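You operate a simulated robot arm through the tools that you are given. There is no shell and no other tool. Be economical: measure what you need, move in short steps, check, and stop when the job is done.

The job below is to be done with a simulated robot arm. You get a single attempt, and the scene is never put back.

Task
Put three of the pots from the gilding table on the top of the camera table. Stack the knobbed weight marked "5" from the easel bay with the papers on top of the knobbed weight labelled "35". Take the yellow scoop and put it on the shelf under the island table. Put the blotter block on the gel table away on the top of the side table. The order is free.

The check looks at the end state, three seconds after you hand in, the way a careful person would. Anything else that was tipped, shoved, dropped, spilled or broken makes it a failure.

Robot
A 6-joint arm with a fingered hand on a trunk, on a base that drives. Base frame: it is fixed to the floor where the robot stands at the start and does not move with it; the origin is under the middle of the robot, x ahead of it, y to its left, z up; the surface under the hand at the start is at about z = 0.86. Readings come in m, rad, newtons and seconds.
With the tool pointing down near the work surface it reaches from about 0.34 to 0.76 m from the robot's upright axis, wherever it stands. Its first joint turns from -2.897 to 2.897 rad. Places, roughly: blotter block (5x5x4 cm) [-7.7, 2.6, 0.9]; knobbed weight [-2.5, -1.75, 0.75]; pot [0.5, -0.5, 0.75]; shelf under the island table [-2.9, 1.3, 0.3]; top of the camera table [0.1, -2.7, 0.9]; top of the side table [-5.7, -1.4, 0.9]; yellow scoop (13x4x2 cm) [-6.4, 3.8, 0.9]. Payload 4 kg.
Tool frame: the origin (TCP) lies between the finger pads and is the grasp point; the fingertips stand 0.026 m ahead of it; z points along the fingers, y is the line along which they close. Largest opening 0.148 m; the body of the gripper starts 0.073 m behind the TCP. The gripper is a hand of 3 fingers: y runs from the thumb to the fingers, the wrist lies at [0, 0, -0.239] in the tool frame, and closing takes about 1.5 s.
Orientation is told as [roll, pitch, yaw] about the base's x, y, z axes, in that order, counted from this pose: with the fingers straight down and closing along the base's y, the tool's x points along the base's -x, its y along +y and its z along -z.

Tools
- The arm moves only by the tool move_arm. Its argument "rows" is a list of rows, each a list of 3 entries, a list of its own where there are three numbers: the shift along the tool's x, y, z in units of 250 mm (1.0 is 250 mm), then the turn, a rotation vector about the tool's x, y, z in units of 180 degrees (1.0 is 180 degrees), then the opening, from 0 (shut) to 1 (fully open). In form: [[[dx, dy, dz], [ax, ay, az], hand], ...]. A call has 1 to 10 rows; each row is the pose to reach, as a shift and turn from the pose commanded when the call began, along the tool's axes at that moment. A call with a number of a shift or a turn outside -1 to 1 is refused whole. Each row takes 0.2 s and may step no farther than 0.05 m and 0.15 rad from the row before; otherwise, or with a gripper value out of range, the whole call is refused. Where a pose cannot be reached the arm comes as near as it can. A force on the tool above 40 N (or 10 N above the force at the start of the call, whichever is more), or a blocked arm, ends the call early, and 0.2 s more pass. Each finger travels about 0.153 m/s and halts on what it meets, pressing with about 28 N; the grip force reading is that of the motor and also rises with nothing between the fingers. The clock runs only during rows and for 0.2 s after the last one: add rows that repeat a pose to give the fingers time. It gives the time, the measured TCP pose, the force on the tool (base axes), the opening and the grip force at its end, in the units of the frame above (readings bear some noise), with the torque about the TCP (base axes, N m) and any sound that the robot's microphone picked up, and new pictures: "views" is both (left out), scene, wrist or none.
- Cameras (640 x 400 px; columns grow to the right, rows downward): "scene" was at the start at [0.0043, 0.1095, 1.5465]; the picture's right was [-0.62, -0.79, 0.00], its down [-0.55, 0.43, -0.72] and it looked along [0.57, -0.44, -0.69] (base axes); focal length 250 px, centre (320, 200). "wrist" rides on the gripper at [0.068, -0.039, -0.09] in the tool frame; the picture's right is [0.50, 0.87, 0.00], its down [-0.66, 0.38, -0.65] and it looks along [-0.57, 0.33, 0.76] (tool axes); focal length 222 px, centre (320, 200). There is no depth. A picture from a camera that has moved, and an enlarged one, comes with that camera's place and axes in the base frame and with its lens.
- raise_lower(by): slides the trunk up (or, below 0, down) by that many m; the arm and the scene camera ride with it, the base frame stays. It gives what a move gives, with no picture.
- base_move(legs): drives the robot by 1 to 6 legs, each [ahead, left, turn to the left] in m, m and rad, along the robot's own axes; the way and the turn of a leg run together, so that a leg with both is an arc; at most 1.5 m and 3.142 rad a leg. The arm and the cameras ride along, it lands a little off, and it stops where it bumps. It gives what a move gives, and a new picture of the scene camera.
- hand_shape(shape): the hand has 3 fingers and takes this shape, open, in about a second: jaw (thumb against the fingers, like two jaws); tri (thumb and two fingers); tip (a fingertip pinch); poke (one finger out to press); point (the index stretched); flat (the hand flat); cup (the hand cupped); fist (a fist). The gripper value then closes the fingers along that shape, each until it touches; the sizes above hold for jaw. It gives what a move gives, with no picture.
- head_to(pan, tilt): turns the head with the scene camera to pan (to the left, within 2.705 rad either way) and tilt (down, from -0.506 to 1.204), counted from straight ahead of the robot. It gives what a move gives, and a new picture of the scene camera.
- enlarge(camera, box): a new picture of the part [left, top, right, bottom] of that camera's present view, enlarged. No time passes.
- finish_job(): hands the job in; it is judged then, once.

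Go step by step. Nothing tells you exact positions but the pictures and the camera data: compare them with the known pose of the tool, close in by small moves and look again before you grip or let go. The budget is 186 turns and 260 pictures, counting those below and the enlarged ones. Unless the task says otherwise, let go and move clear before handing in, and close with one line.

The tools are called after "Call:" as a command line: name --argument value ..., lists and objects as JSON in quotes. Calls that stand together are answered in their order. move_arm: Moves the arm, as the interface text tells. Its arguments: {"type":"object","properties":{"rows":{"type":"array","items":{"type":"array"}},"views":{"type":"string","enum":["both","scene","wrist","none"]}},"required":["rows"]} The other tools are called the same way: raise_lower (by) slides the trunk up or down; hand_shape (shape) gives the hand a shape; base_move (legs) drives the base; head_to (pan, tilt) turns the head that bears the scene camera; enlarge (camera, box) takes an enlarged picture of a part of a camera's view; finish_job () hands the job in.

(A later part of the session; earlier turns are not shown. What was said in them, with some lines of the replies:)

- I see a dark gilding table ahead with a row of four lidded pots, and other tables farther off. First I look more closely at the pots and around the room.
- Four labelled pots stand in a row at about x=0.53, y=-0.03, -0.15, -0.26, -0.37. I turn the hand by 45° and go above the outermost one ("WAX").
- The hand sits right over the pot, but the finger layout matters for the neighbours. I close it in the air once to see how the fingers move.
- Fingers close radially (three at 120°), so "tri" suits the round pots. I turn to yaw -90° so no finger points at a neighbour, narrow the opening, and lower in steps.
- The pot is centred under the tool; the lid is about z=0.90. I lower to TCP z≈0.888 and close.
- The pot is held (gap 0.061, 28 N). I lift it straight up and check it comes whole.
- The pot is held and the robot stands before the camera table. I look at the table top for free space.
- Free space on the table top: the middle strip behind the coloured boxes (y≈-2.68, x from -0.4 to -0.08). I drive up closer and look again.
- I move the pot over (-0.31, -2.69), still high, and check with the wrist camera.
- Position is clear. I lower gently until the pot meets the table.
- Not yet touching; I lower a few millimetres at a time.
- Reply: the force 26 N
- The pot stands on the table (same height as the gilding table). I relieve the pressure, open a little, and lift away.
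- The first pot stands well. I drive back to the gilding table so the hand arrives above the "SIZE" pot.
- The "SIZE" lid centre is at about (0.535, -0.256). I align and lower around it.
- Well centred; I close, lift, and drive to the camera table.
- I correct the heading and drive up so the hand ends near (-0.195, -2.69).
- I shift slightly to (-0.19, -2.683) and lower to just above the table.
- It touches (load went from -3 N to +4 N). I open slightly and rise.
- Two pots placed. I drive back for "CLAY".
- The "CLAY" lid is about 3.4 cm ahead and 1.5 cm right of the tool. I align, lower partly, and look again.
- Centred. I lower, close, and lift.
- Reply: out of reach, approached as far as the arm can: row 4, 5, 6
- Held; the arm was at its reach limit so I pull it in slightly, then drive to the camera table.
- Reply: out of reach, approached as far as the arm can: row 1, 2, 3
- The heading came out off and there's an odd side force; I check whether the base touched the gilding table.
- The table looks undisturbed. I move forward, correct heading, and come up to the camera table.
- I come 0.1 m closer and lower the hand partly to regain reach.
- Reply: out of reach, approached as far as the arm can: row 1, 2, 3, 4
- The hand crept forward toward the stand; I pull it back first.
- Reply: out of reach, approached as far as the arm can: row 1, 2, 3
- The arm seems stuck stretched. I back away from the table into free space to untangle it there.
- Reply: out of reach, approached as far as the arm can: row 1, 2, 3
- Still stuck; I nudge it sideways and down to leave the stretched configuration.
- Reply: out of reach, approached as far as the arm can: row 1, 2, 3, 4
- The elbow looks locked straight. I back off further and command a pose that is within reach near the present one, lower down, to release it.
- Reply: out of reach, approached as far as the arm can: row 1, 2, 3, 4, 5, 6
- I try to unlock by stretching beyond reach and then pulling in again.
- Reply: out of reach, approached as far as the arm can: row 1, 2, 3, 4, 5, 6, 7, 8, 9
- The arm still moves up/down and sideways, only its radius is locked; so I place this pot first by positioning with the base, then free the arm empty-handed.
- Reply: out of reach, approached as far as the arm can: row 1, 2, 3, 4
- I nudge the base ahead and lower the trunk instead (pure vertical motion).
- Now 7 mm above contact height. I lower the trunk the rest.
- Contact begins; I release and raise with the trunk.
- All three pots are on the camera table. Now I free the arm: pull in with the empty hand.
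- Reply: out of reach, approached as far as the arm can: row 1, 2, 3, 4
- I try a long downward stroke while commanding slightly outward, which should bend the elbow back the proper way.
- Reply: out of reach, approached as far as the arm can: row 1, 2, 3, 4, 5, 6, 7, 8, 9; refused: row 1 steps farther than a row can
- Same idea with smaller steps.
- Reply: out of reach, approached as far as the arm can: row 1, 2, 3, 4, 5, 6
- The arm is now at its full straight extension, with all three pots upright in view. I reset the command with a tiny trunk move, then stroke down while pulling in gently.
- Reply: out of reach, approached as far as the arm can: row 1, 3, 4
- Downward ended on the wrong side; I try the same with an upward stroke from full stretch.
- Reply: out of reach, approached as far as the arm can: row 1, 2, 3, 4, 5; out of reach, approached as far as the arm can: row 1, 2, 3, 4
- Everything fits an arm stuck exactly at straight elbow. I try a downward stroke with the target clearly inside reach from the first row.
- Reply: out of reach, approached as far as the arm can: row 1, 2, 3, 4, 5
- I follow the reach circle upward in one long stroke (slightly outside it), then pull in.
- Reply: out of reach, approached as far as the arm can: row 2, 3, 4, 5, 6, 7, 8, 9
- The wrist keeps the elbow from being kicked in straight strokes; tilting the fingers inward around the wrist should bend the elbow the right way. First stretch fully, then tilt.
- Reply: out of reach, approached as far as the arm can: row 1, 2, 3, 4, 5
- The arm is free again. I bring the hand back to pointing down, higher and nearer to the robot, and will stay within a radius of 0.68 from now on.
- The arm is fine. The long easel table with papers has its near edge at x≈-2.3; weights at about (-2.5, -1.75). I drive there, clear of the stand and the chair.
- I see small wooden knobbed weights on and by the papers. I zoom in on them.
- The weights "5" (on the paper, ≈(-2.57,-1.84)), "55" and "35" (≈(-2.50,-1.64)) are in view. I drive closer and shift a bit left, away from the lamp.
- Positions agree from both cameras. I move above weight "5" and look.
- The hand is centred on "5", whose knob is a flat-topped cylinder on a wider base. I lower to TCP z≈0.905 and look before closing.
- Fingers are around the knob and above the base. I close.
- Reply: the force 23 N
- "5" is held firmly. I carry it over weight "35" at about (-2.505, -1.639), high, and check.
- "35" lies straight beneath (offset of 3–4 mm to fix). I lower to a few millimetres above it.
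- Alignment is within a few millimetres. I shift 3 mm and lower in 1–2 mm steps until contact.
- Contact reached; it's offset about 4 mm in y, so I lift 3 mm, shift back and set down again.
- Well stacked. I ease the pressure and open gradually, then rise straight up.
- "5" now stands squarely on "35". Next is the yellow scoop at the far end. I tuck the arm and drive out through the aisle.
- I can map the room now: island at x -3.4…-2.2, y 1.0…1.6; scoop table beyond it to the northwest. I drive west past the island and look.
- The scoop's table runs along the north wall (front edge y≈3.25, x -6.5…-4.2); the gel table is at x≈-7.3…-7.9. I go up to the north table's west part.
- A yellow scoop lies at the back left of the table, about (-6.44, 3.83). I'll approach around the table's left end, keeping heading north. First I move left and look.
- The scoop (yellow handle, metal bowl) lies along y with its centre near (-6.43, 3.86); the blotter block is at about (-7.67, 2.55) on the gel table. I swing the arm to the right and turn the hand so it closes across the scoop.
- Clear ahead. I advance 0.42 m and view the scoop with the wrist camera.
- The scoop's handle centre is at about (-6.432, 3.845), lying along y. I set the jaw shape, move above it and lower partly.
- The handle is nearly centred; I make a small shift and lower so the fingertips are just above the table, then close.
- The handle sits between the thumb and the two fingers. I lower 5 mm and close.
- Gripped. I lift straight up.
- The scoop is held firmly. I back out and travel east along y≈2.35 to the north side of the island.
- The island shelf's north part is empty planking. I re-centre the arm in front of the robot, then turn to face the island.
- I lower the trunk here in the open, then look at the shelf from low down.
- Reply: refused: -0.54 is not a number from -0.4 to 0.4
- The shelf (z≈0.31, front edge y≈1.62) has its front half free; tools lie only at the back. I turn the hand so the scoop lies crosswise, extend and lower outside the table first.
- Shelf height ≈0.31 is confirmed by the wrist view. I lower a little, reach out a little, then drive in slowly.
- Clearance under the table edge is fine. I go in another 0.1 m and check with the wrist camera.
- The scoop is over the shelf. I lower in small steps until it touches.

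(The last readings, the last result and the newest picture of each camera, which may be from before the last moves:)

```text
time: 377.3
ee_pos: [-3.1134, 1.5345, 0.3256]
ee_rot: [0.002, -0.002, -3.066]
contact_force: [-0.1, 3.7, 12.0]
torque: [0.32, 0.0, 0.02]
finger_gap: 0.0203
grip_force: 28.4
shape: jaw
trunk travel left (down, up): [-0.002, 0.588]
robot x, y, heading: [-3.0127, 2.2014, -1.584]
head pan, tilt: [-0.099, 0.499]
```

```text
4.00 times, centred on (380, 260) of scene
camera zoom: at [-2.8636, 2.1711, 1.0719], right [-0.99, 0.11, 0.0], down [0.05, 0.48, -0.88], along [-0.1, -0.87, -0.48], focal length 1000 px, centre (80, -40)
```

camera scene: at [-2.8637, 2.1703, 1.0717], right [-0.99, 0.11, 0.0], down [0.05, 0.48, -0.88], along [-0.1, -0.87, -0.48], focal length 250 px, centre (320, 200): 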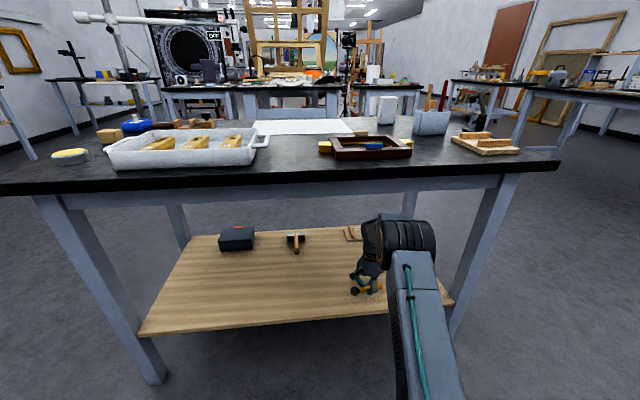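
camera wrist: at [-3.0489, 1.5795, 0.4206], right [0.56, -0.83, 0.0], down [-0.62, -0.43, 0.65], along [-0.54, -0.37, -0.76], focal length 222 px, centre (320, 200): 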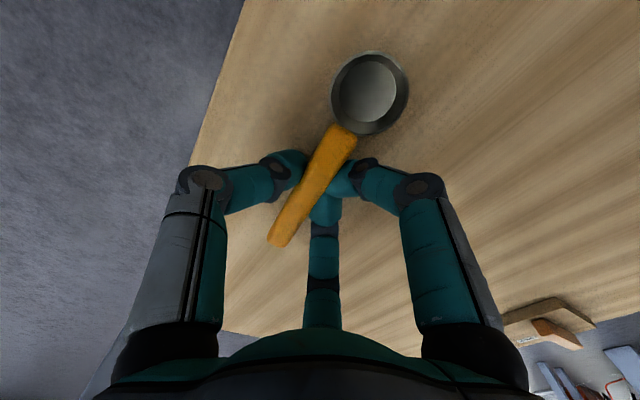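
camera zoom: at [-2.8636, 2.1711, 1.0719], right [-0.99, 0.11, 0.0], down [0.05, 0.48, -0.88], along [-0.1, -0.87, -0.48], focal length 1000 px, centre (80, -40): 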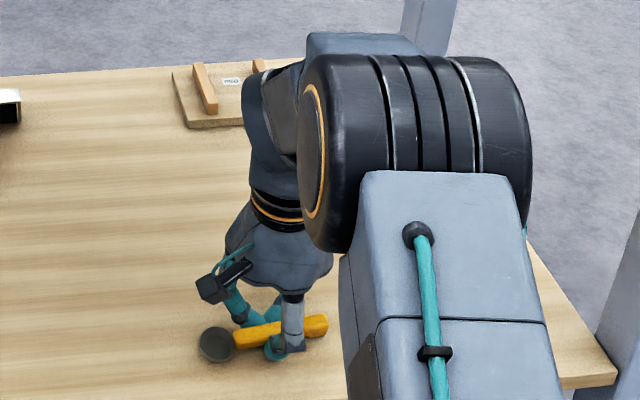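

Contact at z≈0.326 (12 N, like at pick-up). I release, lift a little, and check.

Call:
move_arm --rows '[[[0, 0, 0], [0, 0, 0], 0.15], [[0, 0, -0.004], [0, 0, 0], 0.25], [[0, 0, -0.004], [0, 0, 0], 0.35], [[0, 0, -0.004], [0, 0, 0], 0.4], [[0, 0, -0.06], [0, 0, 0], 0.4], [[0, 0, -0.16], [0, 0, 0], 0.4], [[0, 0, -0.2], [0, 0, 0], 0.4]]' --views "wrist"

```text
time: 378.9
ee_pos: [-3.1123, 1.5345, 0.3742]
ee_rot: [0.0, 0.0, -3.066]
contact_force: [-0.3, -0.5, 0.1]
torque: [-0.02, 0.01, -0.01]
finger_gap: 0.0589
grip_force: 0.0
shape: jaw
trunk travel left (down, up): [-0.002, 0.588]
robot x, y, heading: [-3.0182, 2.1998, -1.581]
head pan, tilt: [-0.099, 0.499]
camera wrist: at [-3.0479, 1.5783, 0.4634], right [0.56, -0.83, 0.0], down [-0.62, -0.43, 0.65], along [-0.54, -0.37, -0.76], focal length 222 px, centre (320, 200)
```

wrist: 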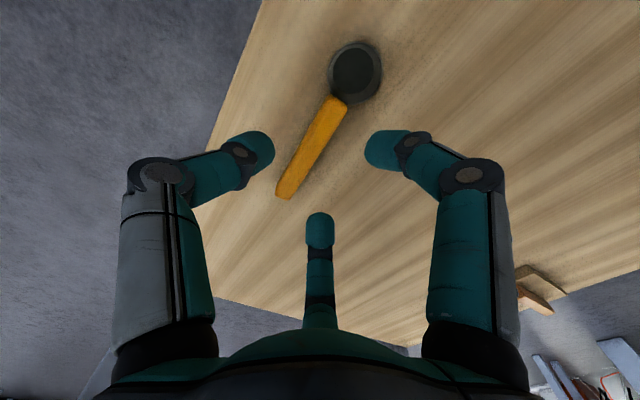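

The scoop lies flat on the shelf. I back straight out, then raise the trunk.

Call:
base_move --legs '[[-0.3, 0, 0]]'

Call:
raise_lower --by 0.3

Call:
raise_lower --by 0.24

Call:
move_arm --rows '[[[0, -0.1, -0.1], [0, 0, 0], 0.6], [[0, -0.25, -0.2], [0, 0, 0], 0.6], [[0, -0.4, -0.35], [0, 0, 0], 0.6], [[0, -0.55, -0.5], [0, 0, 0], 0.6], [[0, -0.7, -0.6], [0, 0, 0], 0.6], [[0, -0.8, -0.7], [0, 0, 0], 0.6]]' --views "none"

```text
time: 381.0
ee_pos: [-3.1104, 1.8405, 0.3742]
ee_rot: [0.001, 0.0, -3.069]
contact_force: [0.2, -0.5, 0.0]
torque: [0.0, 0.02, 0.03]
finger_gap: 0.059
grip_force: 0.0
shape: jaw
trunk travel left (down, up): [-0.002, 0.588]
robot x, y, heading: [-3.0085, 2.5118, -1.584]
head pan, tilt: [-0.099, 0.499]
camera scene: at [-2.8597, 2.4771, 1.0717], right [-0.99, 0.11, 0.0], down [0.05, 0.48, -0.88], along [-0.1, -0.87, -0.48], focal length 250 px, centre (320, 200)
```

scene: 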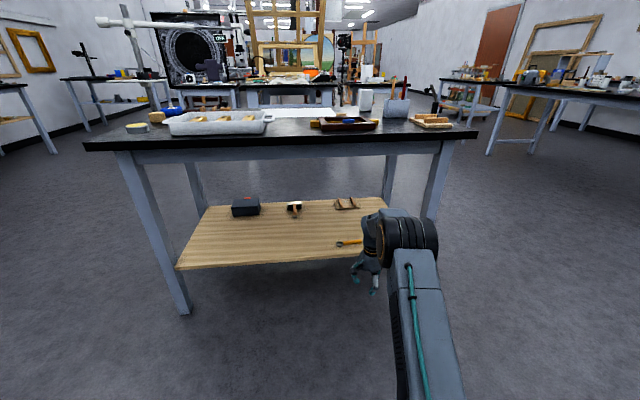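

```text
time: 384.0
ee_pos: [-3.1105, 1.8414, 0.673]
ee_rot: [-0.002, 0.001, -3.069]
contact_force: [-0.3, -0.4, 0.0]
torque: [-0.01, 0.04, 0.0]
finger_gap: 0.0589
grip_force: 0.0
shape: jaw
trunk travel left (down, up): [-0.302, 0.288]
robot x, y, heading: [-3.0116, 2.5102, -1.589]
head pan, tilt: [-0.099, 0.499]
```

```text
time: 386.5
ee_pos: [-3.1105, 1.842, 0.9133]
ee_rot: [-0.001, -0.001, -3.069]
contact_force: [0.2, 0.4, 0.3]
torque: [-0.02, 0.04, 0.0]
finger_gap: 0.0593
grip_force: 0.0
shape: jaw
trunk travel left (down, up): [-0.542, 0.048]
robot x, y, heading: [-3.0066, 2.5117, -1.584]
head pan, tilt: [-0.099, 0.499]
```

```text
refused: row 3 steps farther than a row can; nothing moved
```

Call:
move_arm --rows '[[[0, -0.12, -0.12], [0, 0, 0], 0.6], [[0, -0.25, -0.25], [0, 0, 0], 0.6], [[0, -0.38, -0.38], [0, 0, 0], 0.6], [[0, -0.51, -0.51], [0, 0, 0], 0.6], [[0, -0.64, -0.64], [0, 0, 0], 0.6], [[0, -0.72, -0.74], [0, 0, 0], 0.6]]' --views "none"

Call:
base_move --legs '[[0, 0, -1.53], [1.5, 0, 0], [1.5, 0, 0], [0.6, 0, 0]]'

Call:
head_to --pan 0.1 --tilt 0.6

```text
time: 387.9
ee_pos: [-3.1238, 2.0243, 1.0979]
ee_rot: [0.001, 0.0, -3.068]
contact_force: [-0.9, 1.0, 0.3]
torque: [0.03, 0.0, -0.01]
finger_gap: 0.0884
grip_force: 0.0
shape: jaw
trunk travel left (down, up): [-0.542, 0.048]
robot x, y, heading: [-3.0091, 2.5122, -1.588]
head pan, tilt: [-0.099, 0.499]
```

```text
time: 409.3
ee_pos: [-7.1495, 2.6897, 1.0979]
ee_rot: [0.0, 0.0, 1.625]
contact_force: [0.9, -0.8, -0.6]
torque: [0.0, 0.0, -0.03]
finger_gap: 0.0884
grip_force: 0.1
shape: jaw
trunk travel left (down, up): [-0.542, 0.048]
robot x, y, heading: [-6.6671, 2.5714, 3.106]
head pan, tilt: [-0.099, 0.499]
camera scene: at [-6.7017, 2.4159, 1.6117], right [0.13, 0.99, 0.0], down [0.47, -0.06, -0.88], along [-0.87, 0.12, -0.48], focal length 250 px, centre (320, 200)
```

scene: 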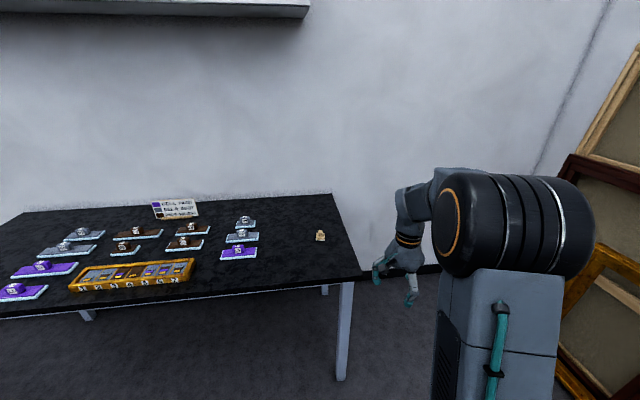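

```text
time: 410.1
ee_pos: [-7.1507, 2.6894, 1.0973]
ee_rot: [0.0, -0.001, 1.625]
contact_force: [0.6, -0.6, 0.7]
torque: [0.01, 0.0, 0.0]
finger_gap: 0.0884
grip_force: 0.1
shape: jaw
trunk travel left (down, up): [-0.542, 0.048]
robot x, y, heading: [-6.6628, 2.5722, 3.107]
head pan, tilt: [0.099, 0.6]
camera scene: at [-6.6995, 2.3981, 1.6026], right [-0.06, 1.0, 0.0], down [0.56, 0.04, -0.83], along [-0.82, -0.05, -0.56], focal length 250 px, centre (320, 200)
```

scene: 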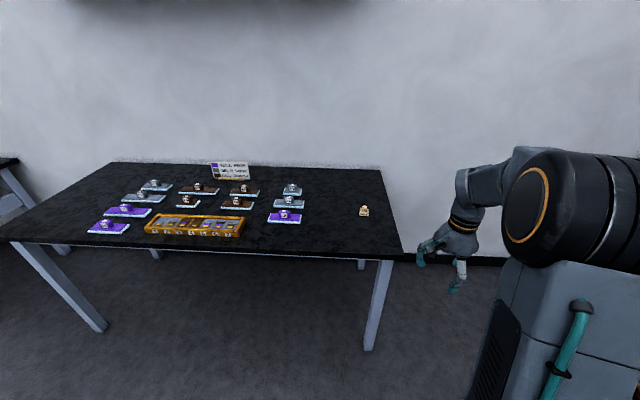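

Call:
enlarge --camera "scene" --box '[320, 175, 420, 245]'

```text
5.71 times, centred on (370, 210) of scene
camera zoom: at [-6.6995, 2.3981, 1.6026], right [-0.06, 1.0, 0.0], down [0.56, 0.04, -0.83], along [-0.82, -0.05, -0.56], focal length 1428 px, centre (34, 143)
```

zoom: 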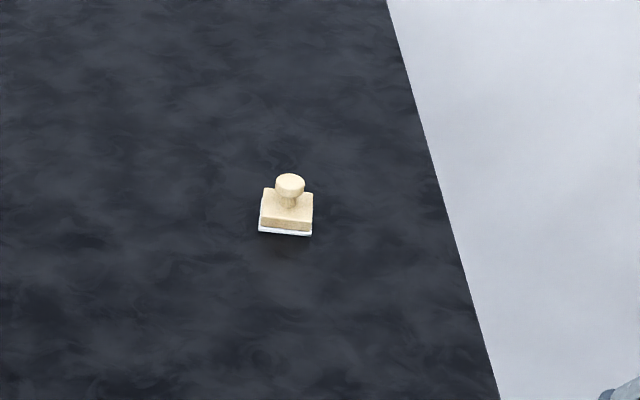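

The blotter block is a 5 cm square base with a mushroom knob at about (-7.68, 2.555). I'll grip it by its knob. I drive up to the gel table.

Call:
base_move --legs '[[0, 0, 0.03], [0.38, 0, 0]]'

Call:
hand_shape --shape "tri"

Call:
move_arm --rows '[[[0, 0, 0], [0, 0, 0], 0.6], [[0, 0, 0], [0, 0, 0], 0.6]]' --views "wrist"

```text
time: 412.8
ee_pos: [-7.5313, 2.6746, 1.0981]
ee_rot: [0.001, -0.001, 1.66]
contact_force: [0.6, -0.4, -0.4]
torque: [0.01, -0.01, 0.02]
finger_gap: 0.0882
grip_force: 0.1
shape: jaw
trunk travel left (down, up): [-0.542, 0.048]
robot x, y, heading: [-7.0411, 2.5675, -3.14]
head pan, tilt: [0.099, 0.6]
camera scene: at [-7.0704, 2.3976, 1.6026], right [-0.1, 0.99, 0.0], down [0.56, 0.06, -0.82], along [-0.82, -0.08, -0.57], focal length 250 px, centre (320, 200)
```

scene: 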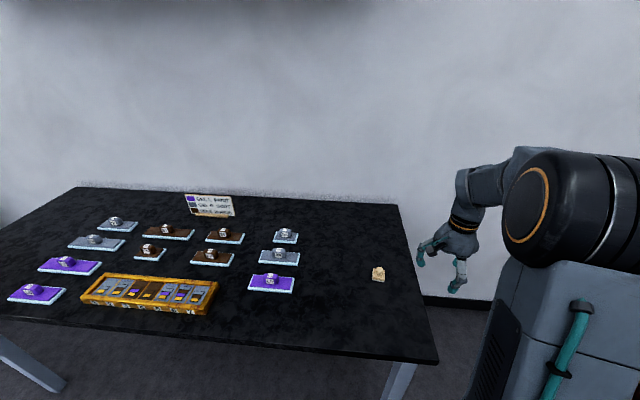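

```text
time: 413.7
ee_pos: [-7.5316, 2.6736, 1.0974]
ee_rot: [0.002, -0.001, 1.66]
contact_force: [0.1, -0.5, 0.2]
torque: [-0.01, 0.01, -0.01]
finger_gap: 0.1478
grip_force: 0.1
shape: tri
trunk travel left (down, up): [-0.542, 0.048]
robot x, y, heading: [-7.0419, 2.5662, -3.138]
head pan, tilt: [0.099, 0.6]
```

```text
time: 414.3
ee_pos: [-7.5306, 2.6748, 1.0987]
ee_rot: [0.001, 0.001, 1.659]
contact_force: [0.5, -0.3, 0.1]
torque: [-0.02, 0.01, 0.01]
finger_gap: 0.0896
grip_force: 0.1
shape: tri
trunk travel left (down, up): [-0.542, 0.048]
robot x, y, heading: [-7.0441, 2.5681, -3.141]
head pan, tilt: [0.099, 0.6]
camera wrist: at [-7.4857, 2.6106, 1.1875], right [-0.82, -0.57, 0.0], down [-0.43, 0.62, 0.65], along [-0.38, 0.54, -0.76], focal length 222 px, centre (320, 200)
```

wrist: 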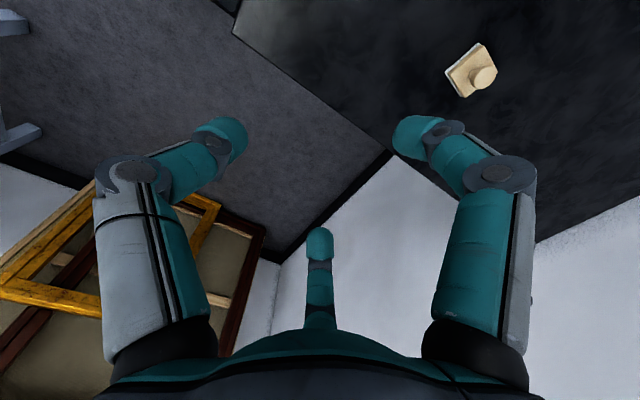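

The knob is at (-7.677, 2.553). I move above it and lower partly.

Call:
move_arm --rows '[[[0.08, 0.11, 0.03], [0, 0, 0.007], 0.5], [[0.16, 0.23, 0.08], [0, 0, 0.014], 0.5], [[0.25, 0.36, 0.13], [0, 0, 0.021], 0.5], [[0.34, 0.5, 0.18], [0, 0, 0.028], 0.5], [[0.43, 0.628, 0.23], [0, 0, 0.028], 0.5], [[0.43, 0.628, 0.36], [0, 0, 0.028], 0.5], [[0.43, 0.628, 0.475], [0, 0, 0.028], 0.5], [[0.43, 0.628, 0.475], [0, 0, 0.028], 0.5]]' --views "wrist"

Call:
enlarge --camera "wrist" --box '[220, 50, 420, 175]'

```text
time: 416.1
ee_pos: [-7.6776, 2.5513, 0.979]
ee_rot: [0.0, 0.001, 1.571]
contact_force: [0.3, 0.9, 0.2]
torque: [-0.03, 0.0, -0.02]
finger_gap: 0.0746
grip_force: 0.1
shape: tri
trunk travel left (down, up): [-0.542, 0.048]
robot x, y, heading: [-7.0453, 2.5703, -3.146]
head pan, tilt: [0.099, 0.6]
camera wrist: at [-7.639, 2.4844, 1.0685], right [-0.87, -0.5, 0.0], down [-0.38, 0.65, 0.65], along [-0.33, 0.57, -0.76], focal length 222 px, centre (320, 200)
```

wrist: 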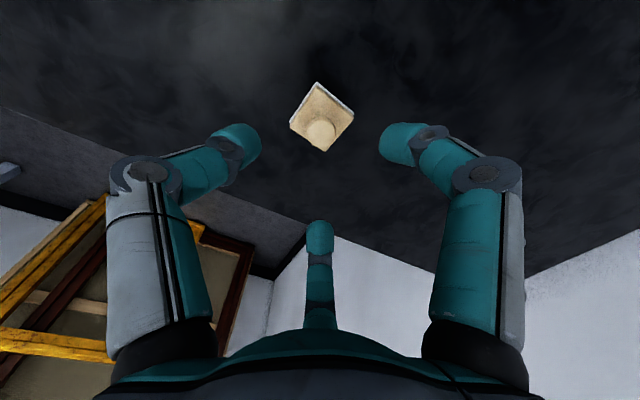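

```text
3.20 times, centred on (320, 112) of wrist
camera zoom: at [-7.639, 2.4844, 1.0685], right [-0.87, -0.5, 0.0], down [-0.38, 0.65, 0.65], along [-0.33, 0.57, -0.76], focal length 711 px, centre (320, 480)
```

zoom: 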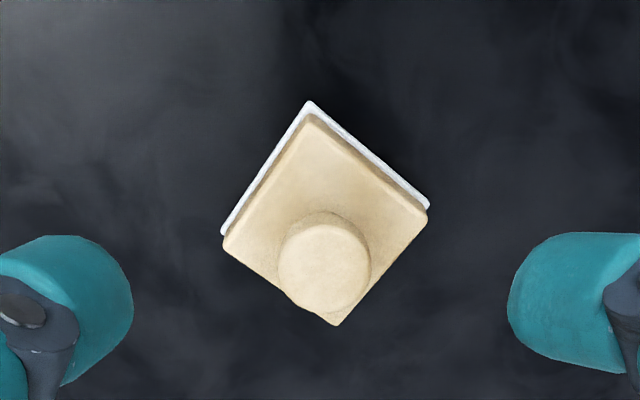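

The knob is exactly under the tool. I lower to z≈0.908 and close on the knob.

Call:
move_arm --rows '[[[0, 0, 0.1], [0, 0, 0], 0.45], [[0, 0, 0.2], [0, 0, 0], 0.45], [[0, 0, 0.26], [0, 0, 0], 0.45], [[0, 0, 0.284], [0, 0, 0], 0.45], [[0, 0, 0.284], [0, 0, 0], 0.2], [[0, 0, 0.284], [0, 0, 0], 0.0], [[0, 0, 0.284], [0, 0, 0], 0.0], [[0, 0, 0.284], [0, 0, 0], 0.0]]' --views "wrist"

```text
time: 417.9
ee_pos: [-7.677, 2.5526, 0.9069]
ee_rot: [0.0, 0.001, 1.572]
contact_force: [-0.8, -0.1, -0.1]
torque: [0.01, 0.0, 0.0]
finger_gap: 0.0157
grip_force: 27.8
shape: tri
trunk travel left (down, up): [-0.542, 0.048]
robot x, y, heading: [-7.0421, 2.567, -3.138]
head pan, tilt: [0.099, 0.6]
camera wrist: at [-7.6381, 2.4869, 0.9962], right [-0.87, -0.5, 0.0], down [-0.38, 0.65, 0.65], along [-0.33, 0.57, -0.76], focal length 222 px, centre (320, 200)
```

wrist: 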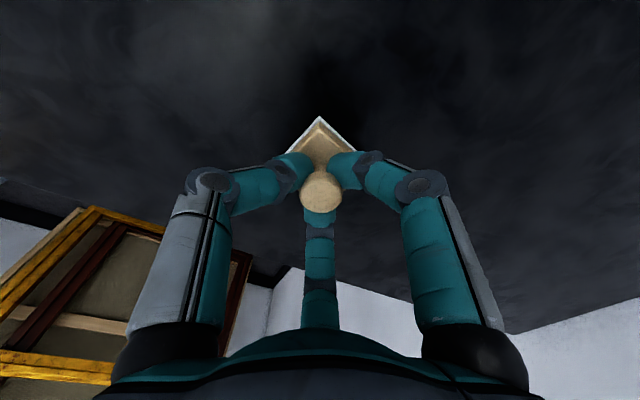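

Held by the knob. I lift, tuck the arm in, and start toward the side table.

Call:
move_arm --rows '[[[0, 0, -0.05], [0, 0, 0], 0.0], [[0, 0, -0.2], [0, 0, 0], 0.0], [[0, 0, -0.38], [0, 0, 0], 0.0], [[0, -0.1, -0.54], [0, 0, 0], 0.0], [[0, -0.25, -0.65], [0, 0, 0], 0.0], [[0, -0.42, -0.72], [0, 0, 0], 0.0], [[0, -0.6, -0.75], [0, 0, 0], 0.0], [[0, -0.6, -0.75], [0, 0, 0], 0.0]]' --views "wrist"

Call:
base_move --legs '[[-0.5, 0, 0], [0, 0, 1.6], [0, 1.5, 0], [0, 0.3, 0]]'

Call:
head_to --pan 0.1 --tilt 0.45

```text
time: 419.7
ee_pos: [-7.5292, 2.554, 1.0949]
ee_rot: [-0.002, -0.001, 1.57]
contact_force: [0.2, 0.7, 0.3]
torque: [-0.03, 0.01, 0.0]
finger_gap: 0.0157
grip_force: 28.4
shape: tri
trunk travel left (down, up): [-0.542, 0.048]
robot x, y, heading: [-7.044, 2.5694, -3.14]
head pan, tilt: [0.099, 0.6]
camera wrist: at [-7.4905, 2.4863, 1.1838], right [-0.87, -0.5, 0.0], down [-0.38, 0.65, 0.65], along [-0.33, 0.57, -0.76], focal length 222 px, centre (320, 200)
```

wrist: 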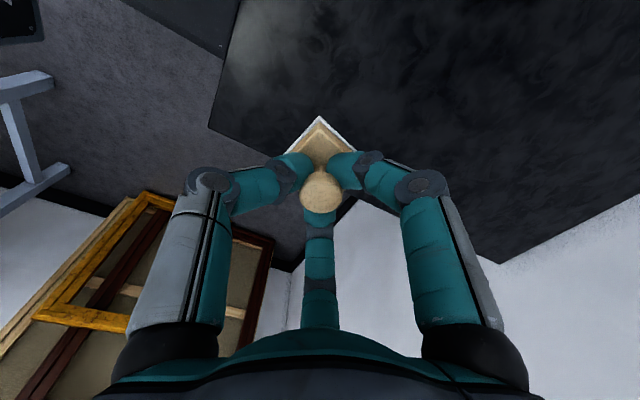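

```text
time: 435.0
ee_pos: [-4.785, 2.0132, 1.0932]
ee_rot: [0.0, -0.001, 3.084]
contact_force: [0.7, -0.3, 0.2]
torque: [0.04, 0.03, 0.02]
finger_gap: 0.0158
grip_force: 28.0
shape: tri
trunk travel left (down, up): [-0.542, 0.048]
robot x, y, heading: [-4.7752, 2.5003, -1.628]
head pan, tilt: [0.099, 0.6]
camera scene: at [-4.6044, 2.4624, 1.6026], right [-1.0, -0.04, 0.0], down [-0.02, 0.56, -0.83], along [0.03, -0.82, -0.56], focal length 250 px, centre (320, 200)
```

scene: 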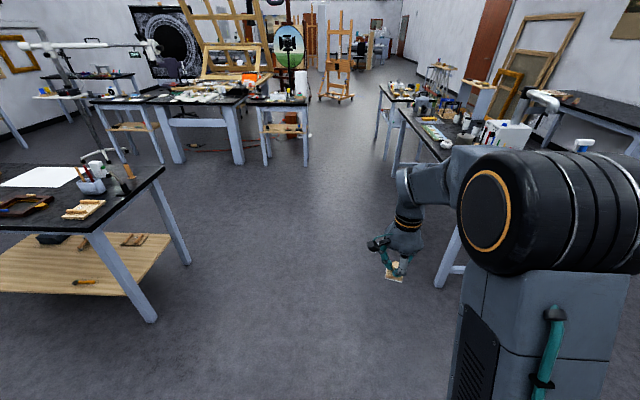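

```text
time: 435.7
ee_pos: [-4.7864, 2.0139, 1.0942]
ee_rot: [-0.001, -0.001, 3.084]
contact_force: [0.0, -0.8, -0.4]
torque: [-0.01, 0.01, 0.01]
finger_gap: 0.0156
grip_force: 28.0
shape: tri
trunk travel left (down, up): [-0.542, 0.048]
robot x, y, heading: [-4.7704, 2.5007, -1.627]
head pan, tilt: [0.099, 0.45]
camera scene: at [-4.6046, 2.4589, 1.6161], right [-1.0, -0.04, 0.0], down [-0.02, 0.44, -0.9], along [0.04, -0.9, -0.44], focal length 250 px, centre (320, 200)
```

scene: 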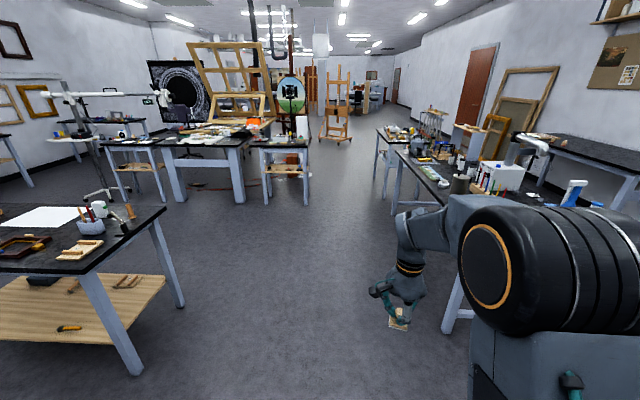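

The corridor south is wide. I correct the heading and drive down to the side table.

Call:
base_move --legs '[[0, 0, 0.06], [1.5, 0, 0], [1.5, 0, 0], [0.4, 0, 0]]'

Call:
head_to --pan -0.9 --tilt 0.6

```text
time: 452.9
ee_pos: [-4.8775, -1.4392, 1.0937]
ee_rot: [0.001, 0.0, 3.093]
contact_force: [-0.2, 0.6, -0.2]
torque: [0.03, 0.03, 0.03]
finger_gap: 0.0156
grip_force: 27.8
shape: tri
trunk travel left (down, up): [-0.542, 0.048]
robot x, y, heading: [-4.8667, -0.9529, -1.625]
head pan, tilt: [0.099, 0.45]
camera scene: at [-4.6999, -0.9919, 1.6161], right [-1.0, -0.05, 0.0], down [-0.02, 0.43, -0.9], along [0.04, -0.9, -0.44], focal length 250 px, centre (320, 200)
```

scene: 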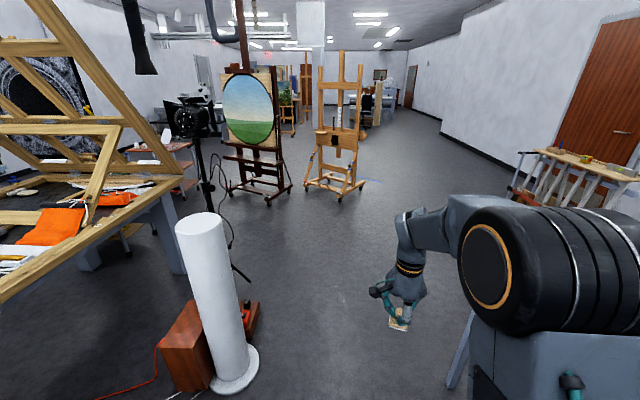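

```text
time: 454.2
ee_pos: [-4.8774, -1.4385, 1.0945]
ee_rot: [-0.001, -0.001, 3.091]
contact_force: [0.2, 0.9, -0.3]
torque: [-0.02, 0.04, 0.0]
finger_gap: 0.0156
grip_force: 27.7
shape: tri
trunk travel left (down, up): [-0.542, 0.048]
robot x, y, heading: [-4.8707, -0.9482, -1.618]
head pan, tilt: [-0.901, 0.6]
camera scene: at [-4.7763, -0.9512, 1.6026], right [-0.58, 0.81, 0.0], down [0.46, 0.33, -0.83], along [-0.67, -0.48, -0.56], focal length 250 px, centre (320, 200)
```

scene: 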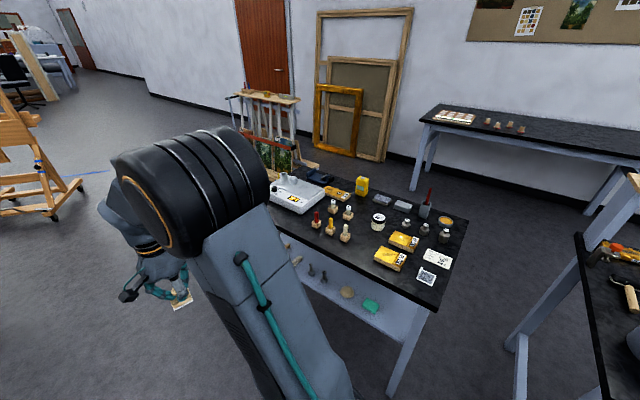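

The side table (front edge x≈-5.36, y -0.92 to about -1.85) is fairly full. I turn to face it and look for a free spot.

Call:
base_move --legs '[[0.35, 0.02, 0], [0, 0, -1.48]]'

Call:
head_to --pan 0.2 --tilt 0.75

Call:
enlarge --camera "scene" --box '[160, 60, 560, 310]'

```text
time: 460.0
ee_pos: [-5.352, -1.3358, 1.0941]
ee_rot: [0.0, 0.0, 1.627]
contact_force: [1.0, -0.1, -0.5]
torque: [-0.03, 0.02, -0.02]
finger_gap: 0.0157
grip_force: 27.9
shape: tri
trunk travel left (down, up): [-0.542, 0.048]
robot x, y, heading: [-4.8664, -1.2956, -3.093]
head pan, tilt: [-0.901, 0.6]
camera scene: at [-4.8554, -1.3873, 1.6026], right [0.75, 0.66, 0.0], down [0.37, -0.42, -0.83], along [-0.55, 0.62, -0.56], focal length 250 px, centre (320, 200)
```

scene: 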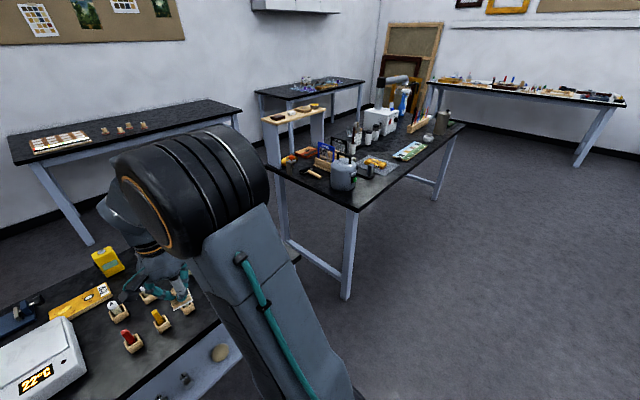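

```text
time: 461.4
ee_pos: [-5.3512, -1.3367, 1.0948]
ee_rot: [0.0, 0.0, 1.627]
contact_force: [0.5, -0.6, -0.3]
torque: [-0.02, -0.01, 0.03]
finger_gap: 0.0156
grip_force: 27.6
shape: tri
trunk travel left (down, up): [-0.542, 0.048]
robot x, y, heading: [-4.8639, -1.2969, -3.085]
head pan, tilt: [0.201, 0.75]
camera scene: at [-4.877, -1.4744, 1.5897], right [-0.25, 0.97, 0.0], down [0.66, 0.17, -0.73], along [-0.71, -0.18, -0.68], focal length 250 px, centre (320, 200)
```

scene: 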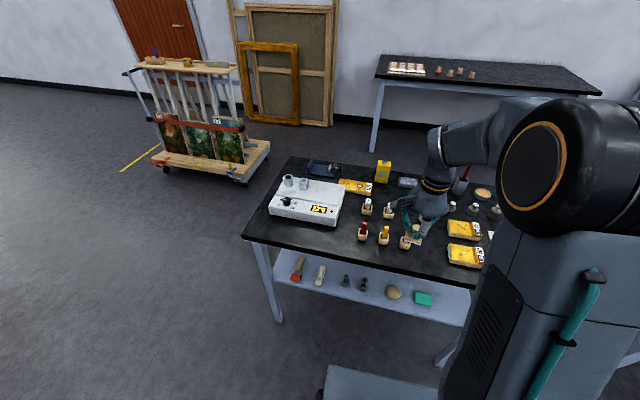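

```text
1.60 times, centred on (360, 185) of scene
camera zoom: at [-4.877, -1.4744, 1.5897], right [-0.25, 0.97, 0.0], down [0.66, 0.17, -0.73], along [-0.71, -0.18, -0.68], focal length 400 px, centre (256, 224)
```

zoom: 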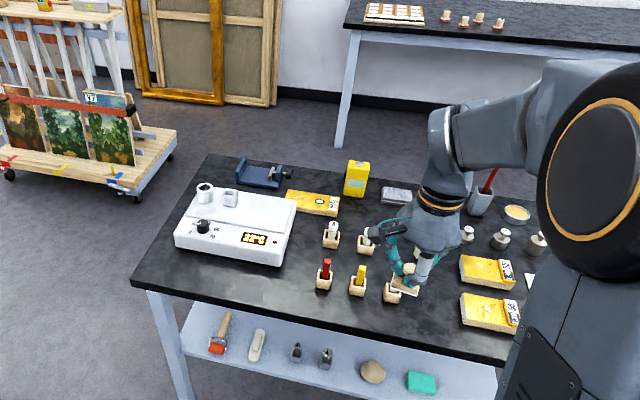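

A free strip lies at the front left, between the hotplate and the bottle holders, around (-5.425, -1.57). I shift the base left and a bit ahead, then look.

Call:
base_move --legs '[[0, 0.23, -0.04], [0.05, 0, 0]]'

Call:
head_to --pan 0.4 --tilt 0.9

Call:
enlarge --camera "scene" --box '[240, 80, 560, 280]'

Call:
enlarge --camera "wrist" --box '[0, 0, 640, 400]'

```text
time: 463.6
ee_pos: [-5.3967, -1.5431, 1.0938]
ee_rot: [-0.001, 0.0, 1.584]
contact_force: [0.0, 0.5, 0.1]
torque: [0.01, -0.02, -0.02]
finger_gap: 0.0156
grip_force: 28.3
shape: tri
trunk travel left (down, up): [-0.542, 0.048]
robot x, y, heading: [-4.9054, -1.5195, -3.128]
head pan, tilt: [0.201, 0.75]
camera scene: at [-4.9276, -1.7003, 1.5897], right [-0.21, 0.98, 0.0], down [0.67, 0.14, -0.73], along [-0.71, -0.16, -0.68], focal length 250 px, centre (320, 200)
```

scene: 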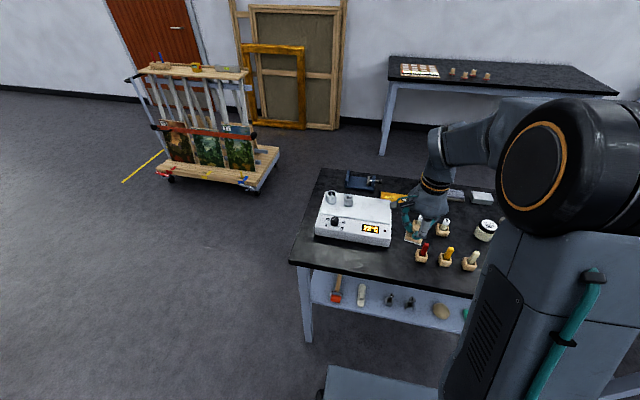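

```text
time: 464.3
ee_pos: [-5.3955, -1.5421, 1.0941]
ee_rot: [0.001, -0.001, 1.585]
contact_force: [-0.2, 0.0, -1.3]
torque: [0.01, 0.01, -0.01]
finger_gap: 0.0158
grip_force: 28.6
shape: tri
trunk travel left (down, up): [-0.542, 0.048]
robot x, y, heading: [-4.9082, -1.5195, -3.125]
head pan, tilt: [0.4, 0.901]
camera scene: at [-4.915, -1.713, 1.5778], right [-0.4, 0.92, 0.0], down [0.72, 0.31, -0.62], along [-0.57, -0.25, -0.78], focal length 250 px, centre (320, 200)
```

scene: 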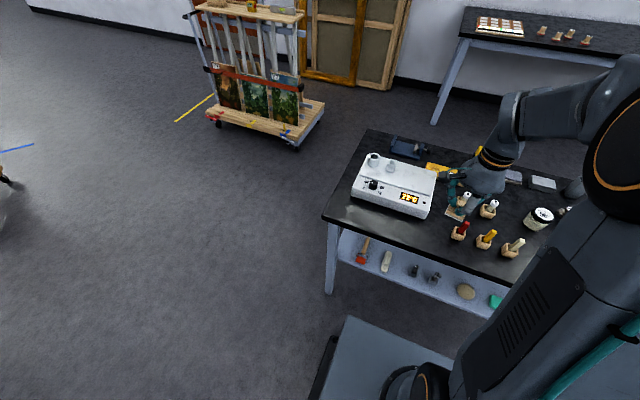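

```text
2.00 times, centred on (400, 180) of scene
camera zoom: at [-4.915, -1.713, 1.5778], right [-0.4, 0.92, 0.0], down [0.72, 0.31, -0.62], along [-0.57, -0.25, -0.78], focal length 500 px, centre (160, 240)
```

zoom: 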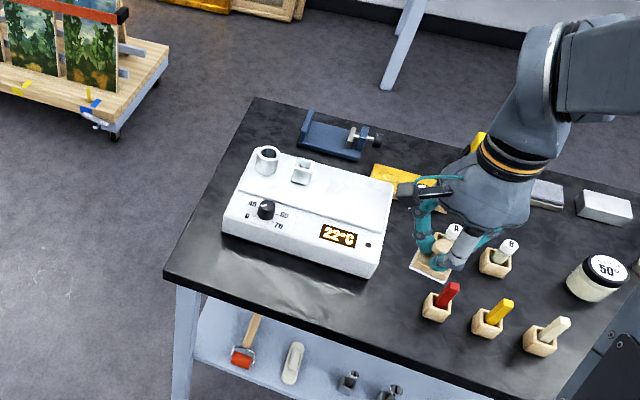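

```text
1.00 times, centred on (320, 200) of wrist (not enlarged: the box is as wide or as high as the picture)
camera zoom: at [-5.3558, -1.6093, 1.1836], right [-0.86, -0.51, 0.0], down [-0.39, 0.65, 0.65], along [-0.33, 0.56, -0.76], focal length 222 px, centre (320, 200)
```

zoom: 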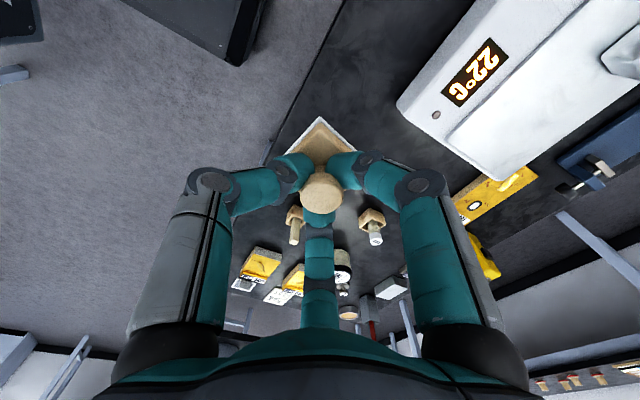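

The strip in front of the hotplate is about 13 cm deep. I target (-5.435, -1.63), moving over and lowering to a few centimetres above.

Call:
move_arm --rows '[[[0.1, 0.05, 0.0], [0, 0, 0], 0.0], [[0.22, 0.1, 0.05], [0, 0, 0], 0.0], [[0.35, 0.158, 0.12], [0, 0, 0], 0.0], [[0.35, 0.158, 0.28], [0, 0, 0], 0.0], [[0.35, 0.158, 0.44], [0, 0, 0], 0.0], [[0.35, 0.158, 0.58], [0, 0, 0], 0.0], [[0.35, 0.158, 0.62], [0, 0, 0], 0.0], [[0.35, 0.158, 0.62], [0, 0, 0], 0.0]]'

Call:
enlarge --camera "scene" --box '[320, 130, 520, 255]'

```text
time: 466.1
ee_pos: [-5.4356, -1.6303, 0.9378]
ee_rot: [-0.002, -0.001, 1.586]
contact_force: [-0.2, 0.1, 0.3]
torque: [-0.01, 0.01, -0.03]
finger_gap: 0.0159
grip_force: 28.2
shape: tri
trunk travel left (down, up): [-0.542, 0.048]
robot x, y, heading: [-4.9115, -1.5171, -3.126]
head pan, tilt: [0.4, 0.901]
camera scene: at [-4.915, -1.713, 1.5778], right [-0.4, 0.92, 0.0], down [0.72, 0.31, -0.62], along [-0.57, -0.25, -0.78], focal length 250 px, centre (320, 200)
camera wrist: at [-5.3956, -1.6967, 1.0277], right [-0.86, -0.51, 0.0], down [-0.39, 0.65, 0.65], along [-0.33, 0.56, -0.76], focal length 222 px, centre (320, 200)
```

scene: 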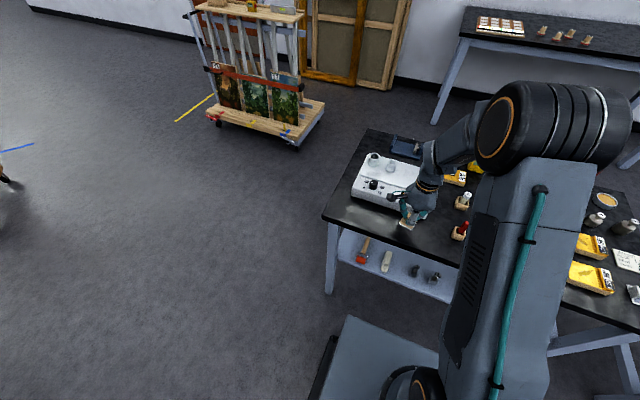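
wrist: 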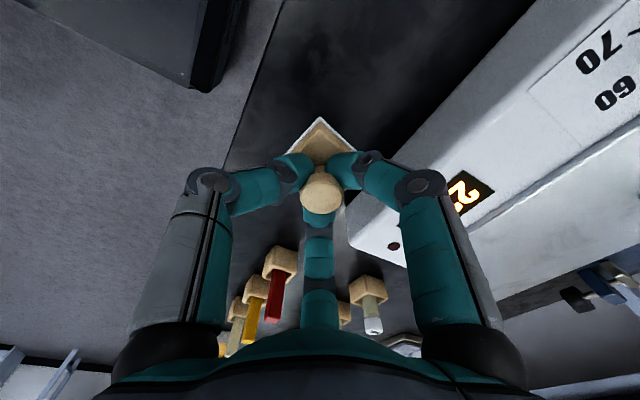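

```text
3.20 times, centred on (420, 192) of scene
camera zoom: at [-4.915, -1.713, 1.5778], right [-0.4, 0.92, 0.0], down [0.72, 0.31, -0.62], along [-0.57, -0.25, -0.78], focal length 800 px, centre (0, 224)
```

zoom: 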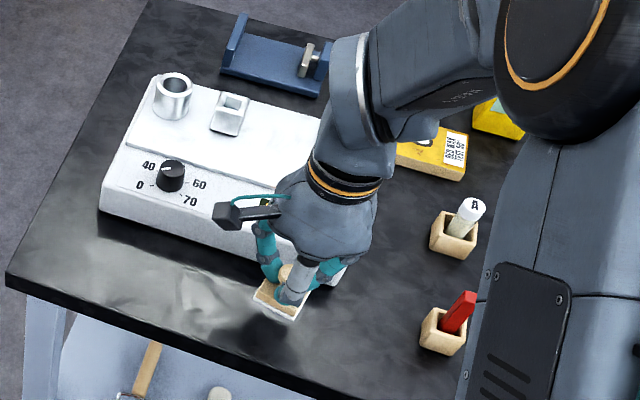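

The fingers spread mostly sideways, so the hotplate is clear; I shift 1 cm toward me and lower to just above the table.

Call:
move_arm --rows '[[[0, -0.04, 0.03], [0, 0, 0], 0.0], [[0, -0.04, 0.07], [0, 0, 0], 0.0], [[0, -0.04, 0.1], [0, 0, 0], 0.0], [[0, -0.04, 0.116], [0, 0, 0], 0.0], [[0, -0.04, 0.116], [0, 0, 0], 0.0]]' --views "none"

Call:
move_arm --rows '[[[0, 0, 0.006], [0, 0, 0], 0.0], [[0, 0, 0.012], [0, 0, 0], 0.0], [[0, 0, 0.012], [0, 0, 0], 0.0]]' --views "none"

```text
time: 467.3
ee_pos: [-5.4247, -1.6311, 0.9093]
ee_rot: [0.001, -0.001, 1.584]
contact_force: [-0.1, -0.1, -0.5]
torque: [-0.01, 0.0, 0.0]
finger_gap: 0.0162
grip_force: 28.4
shape: tri
trunk travel left (down, up): [-0.542, 0.048]
robot x, y, heading: [-4.907, -1.5197, -3.127]
head pan, tilt: [0.4, 0.901]
```

```text
time: 468.1
ee_pos: [-5.424, -1.6295, 0.9075]
ee_rot: [0.0, -0.001, 1.584]
contact_force: [-0.1, -0.4, -0.7]
torque: [0.0, 0.0, -0.01]
finger_gap: 0.0157
grip_force: 27.9
shape: tri
trunk travel left (down, up): [-0.542, 0.048]
robot x, y, heading: [-4.9038, -1.5215, -3.132]
head pan, tilt: [0.4, 0.901]
```

Call:
move_arm --rows '[[[0, 0, 0.006], [0, 0, 0], 0.0], [[0, 0, 0.012], [0, 0, 0], 0.0], [[0, 0, 0.012], [0, 0, 0], 0.0]]' --views "none"

Call:
enlarge --camera "scene" --box '[320, 130, 520, 255]'

```text
time: 468.9
ee_pos: [-5.4231, -1.63, 0.9049]
ee_rot: [0.001, -0.001, 1.584]
contact_force: [0.0, 0.2, -0.1]
torque: [0.05, 0.01, -0.02]
finger_gap: 0.0157
grip_force: 27.9
shape: tri
trunk travel left (down, up): [-0.542, 0.048]
robot x, y, heading: [-4.9059, -1.5211, -3.132]
head pan, tilt: [0.4, 0.901]
```

```text
3.20 times, centred on (420, 192) of scene
camera zoom: at [-4.915, -1.713, 1.5778], right [-0.4, 0.92, 0.0], down [0.72, 0.31, -0.62], along [-0.57, -0.25, -0.78], focal length 800 px, centre (0, 224)
```

zoom: 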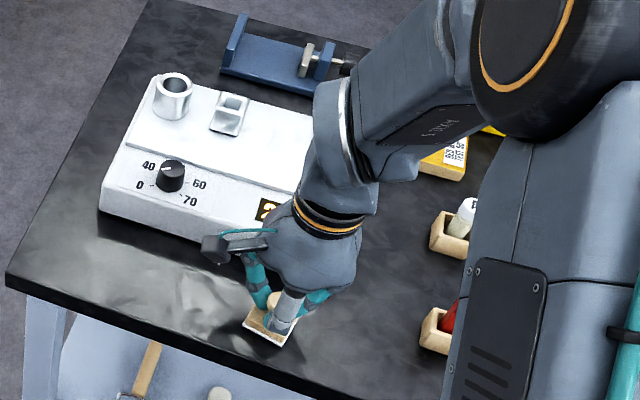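

Call:
move_arm --rows '[[[0, 0, 0.006], [0, 0, 0], 0.0], [[0, 0, 0.012], [0, 0, 0], 0.0], [[0, 0, 0.012], [0, 0, 0], 0.0]]' --views "none"

```text
time: 469.7
ee_pos: [-5.4248, -1.6319, 0.9008]
ee_rot: [0.0, 0.001, 1.585]
contact_force: [-0.2, -0.6, 0.0]
torque: [0.03, -0.03, 0.0]
finger_gap: 0.0157
grip_force: 28.0
shape: tri
trunk travel left (down, up): [-0.542, 0.048]
robot x, y, heading: [-4.9071, -1.5181, -3.128]
head pan, tilt: [0.4, 0.901]
```

Call:
move_arm --rows '[[[0, 0, 0.006], [0, 0, 0], 0.0], [[0, 0, 0.012], [0, 0, 0], 0.0], [[0, 0, 0.012], [0, 0, 0], 0.0]]' --views "none"

Call:
move_arm --rows '[[[0, 0, 0.006], [0, 0, 0], 0.0], [[0, 0, 0.012], [0, 0, 0], 0.0], [[0, 0, 0.012], [0, 0, 0], 0.0]]' --views "wrist"

```text
time: 470.5
ee_pos: [-5.4232, -1.631, 0.8997]
ee_rot: [0.003, 0.001, 1.583]
contact_force: [-1.4, 2.2, 29.8]
torque: [0.06, -0.22, 0.03]
finger_gap: 0.0173
grip_force: 27.7
shape: tri
trunk travel left (down, up): [-0.542, 0.048]
robot x, y, heading: [-4.9055, -1.5206, -3.131]
head pan, tilt: [0.4, 0.901]
```

```text
time: 470.9
ee_pos: [-5.4242, -1.6291, 0.9]
ee_rot: [0.006, -0.001, 1.586]
contact_force: [4.1, 1.7, 21.0]
torque: [0.02, -0.46, 0.04]
finger_gap: 0.0182
grip_force: 28.0
shape: tri
trunk travel left (down, up): [-0.542, 0.048]
robot x, y, heading: [-4.9082, -1.5234, -3.127]
head pan, tilt: [0.4, 0.901]
stopped in row 2: the force on the tool passed its limit at 43 N (the readings are from after the stop); the commanded pose is now the measured one
camera wrist: at [-5.3837, -1.6973, 0.9884], right [-0.86, -0.51, 0.01], down [-0.38, 0.65, 0.66], along [-0.34, 0.56, -0.76], focal length 222 px, centre (320, 200)
```

wrist: 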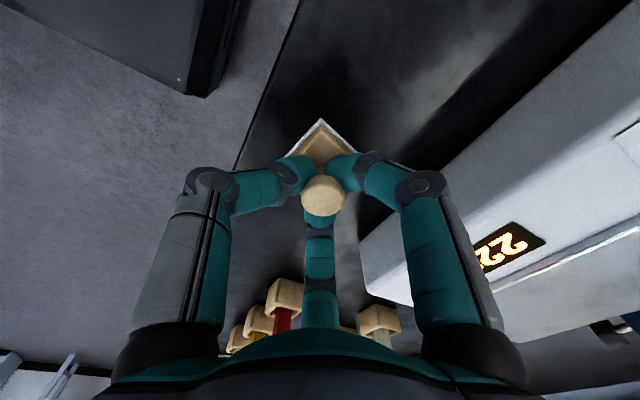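

The block is on the table. I ease off, open gradually and rise.

Call:
move_arm --rows '[[[0, 0, -0.005], [0, 0, 0], 0.05], [[0, 0, -0.006], [0, 0, 0], 0.15], [[0, 0, -0.006], [0, 0, 0], 0.25], [[0, 0, -0.006], [0, 0, 0], 0.35], [[0, 0, -0.006], [0, 0, 0], 0.38], [[0, 0, -0.08], [0, 0, 0], 0.38], [[0, 0, -0.22], [0, 0, 0], 0.38], [[0, 0, -0.4], [0, 0, 0], 0.38], [[0, 0, -0.58], [0, 0, 0], 0.38], [[0, 0, -0.7], [0, 0, 0], 0.38]]'

Call:
enlarge --camera "scene" --box '[320, 130, 520, 255]'

```text
time: 473.1
ee_pos: [-5.4228, -1.6294, 1.0709]
ee_rot: [0.003, 0.001, 1.585]
contact_force: [-0.1, -0.1, 0.2]
torque: [0.0, 0.01, 0.0]
finger_gap: 0.0562
grip_force: 0.0
shape: tri
trunk travel left (down, up): [-0.542, 0.048]
robot x, y, heading: [-4.9074, -1.525, -3.123]
head pan, tilt: [0.4, 0.901]
camera scene: at [-4.9148, -1.7129, 1.5778], right [-0.4, 0.92, 0.0], down [0.72, 0.31, -0.62], along [-0.57, -0.25, -0.78], focal length 250 px, centre (320, 200)
camera wrist: at [-5.3839, -1.6961, 1.161], right [-0.86, -0.51, 0.0], down [-0.39, 0.65, 0.66], along [-0.34, 0.56, -0.76], focal length 222 px, centre (320, 200)
```

scene: 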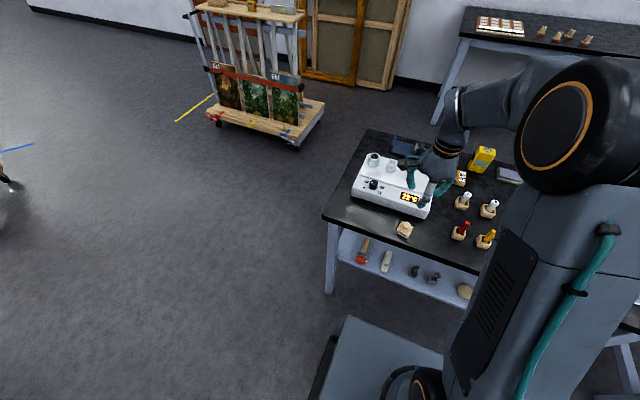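
wrist: 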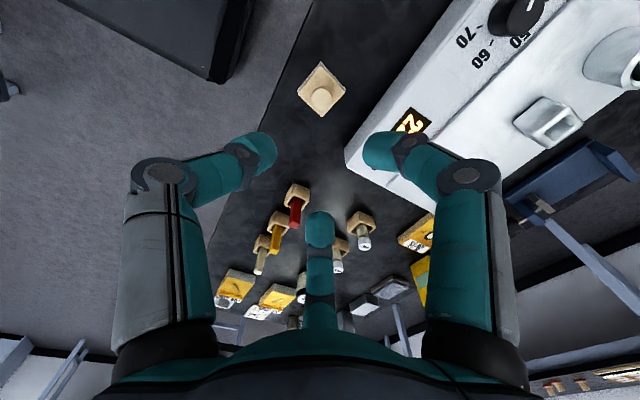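

```text
3.20 times, centred on (420, 192) of scene
camera zoom: at [-4.9148, -1.7129, 1.5778], right [-0.4, 0.92, 0.0], down [0.72, 0.31, -0.62], along [-0.57, -0.25, -0.78], focal length 800 px, centre (0, 224)
```

zoom: 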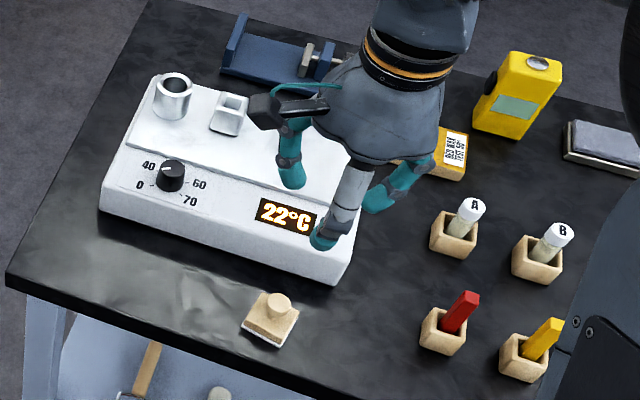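

The block stands flat on the side table with everything around it untouched. I back clear and hand in.

Call:
base_move --legs '[[-0.2, 0, 0]]'

Call:
finish_job

```text
time: 474.8
ee_pos: [-5.2225, -1.6246, 1.0709]
ee_rot: [0.003, -0.001, 1.578]
contact_force: [-0.9, 0.1, 0.4]
torque: [-0.03, 0.03, 0.03]
finger_gap: 0.056
grip_force: 0.1
shape: tri
trunk travel left (down, up): [-0.542, 0.048]
robot x, y, heading: [-4.7065, -1.5189, -3.138]
head pan, tilt: [0.4, 0.901]
camera scene: at [-4.7144, -1.7109, 1.5778], right [-0.4, 0.92, 0.0], down [0.72, 0.31, -0.62], along [-0.57, -0.25, -0.78], focal length 250 px, centre (320, 200)
```

scene: 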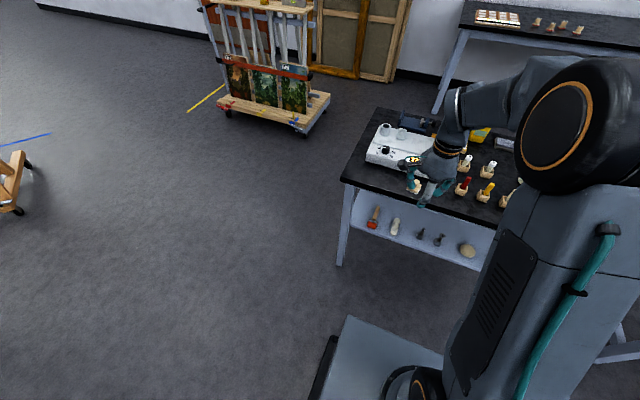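

```text
The job is handed in.
```

All four parts are done and handed in: three pots on the camera table, "5" on "35", the scoop on the island shelf and the blotter block on the side table; the base may have brushed the gilding table once, but nothing there looked moved.
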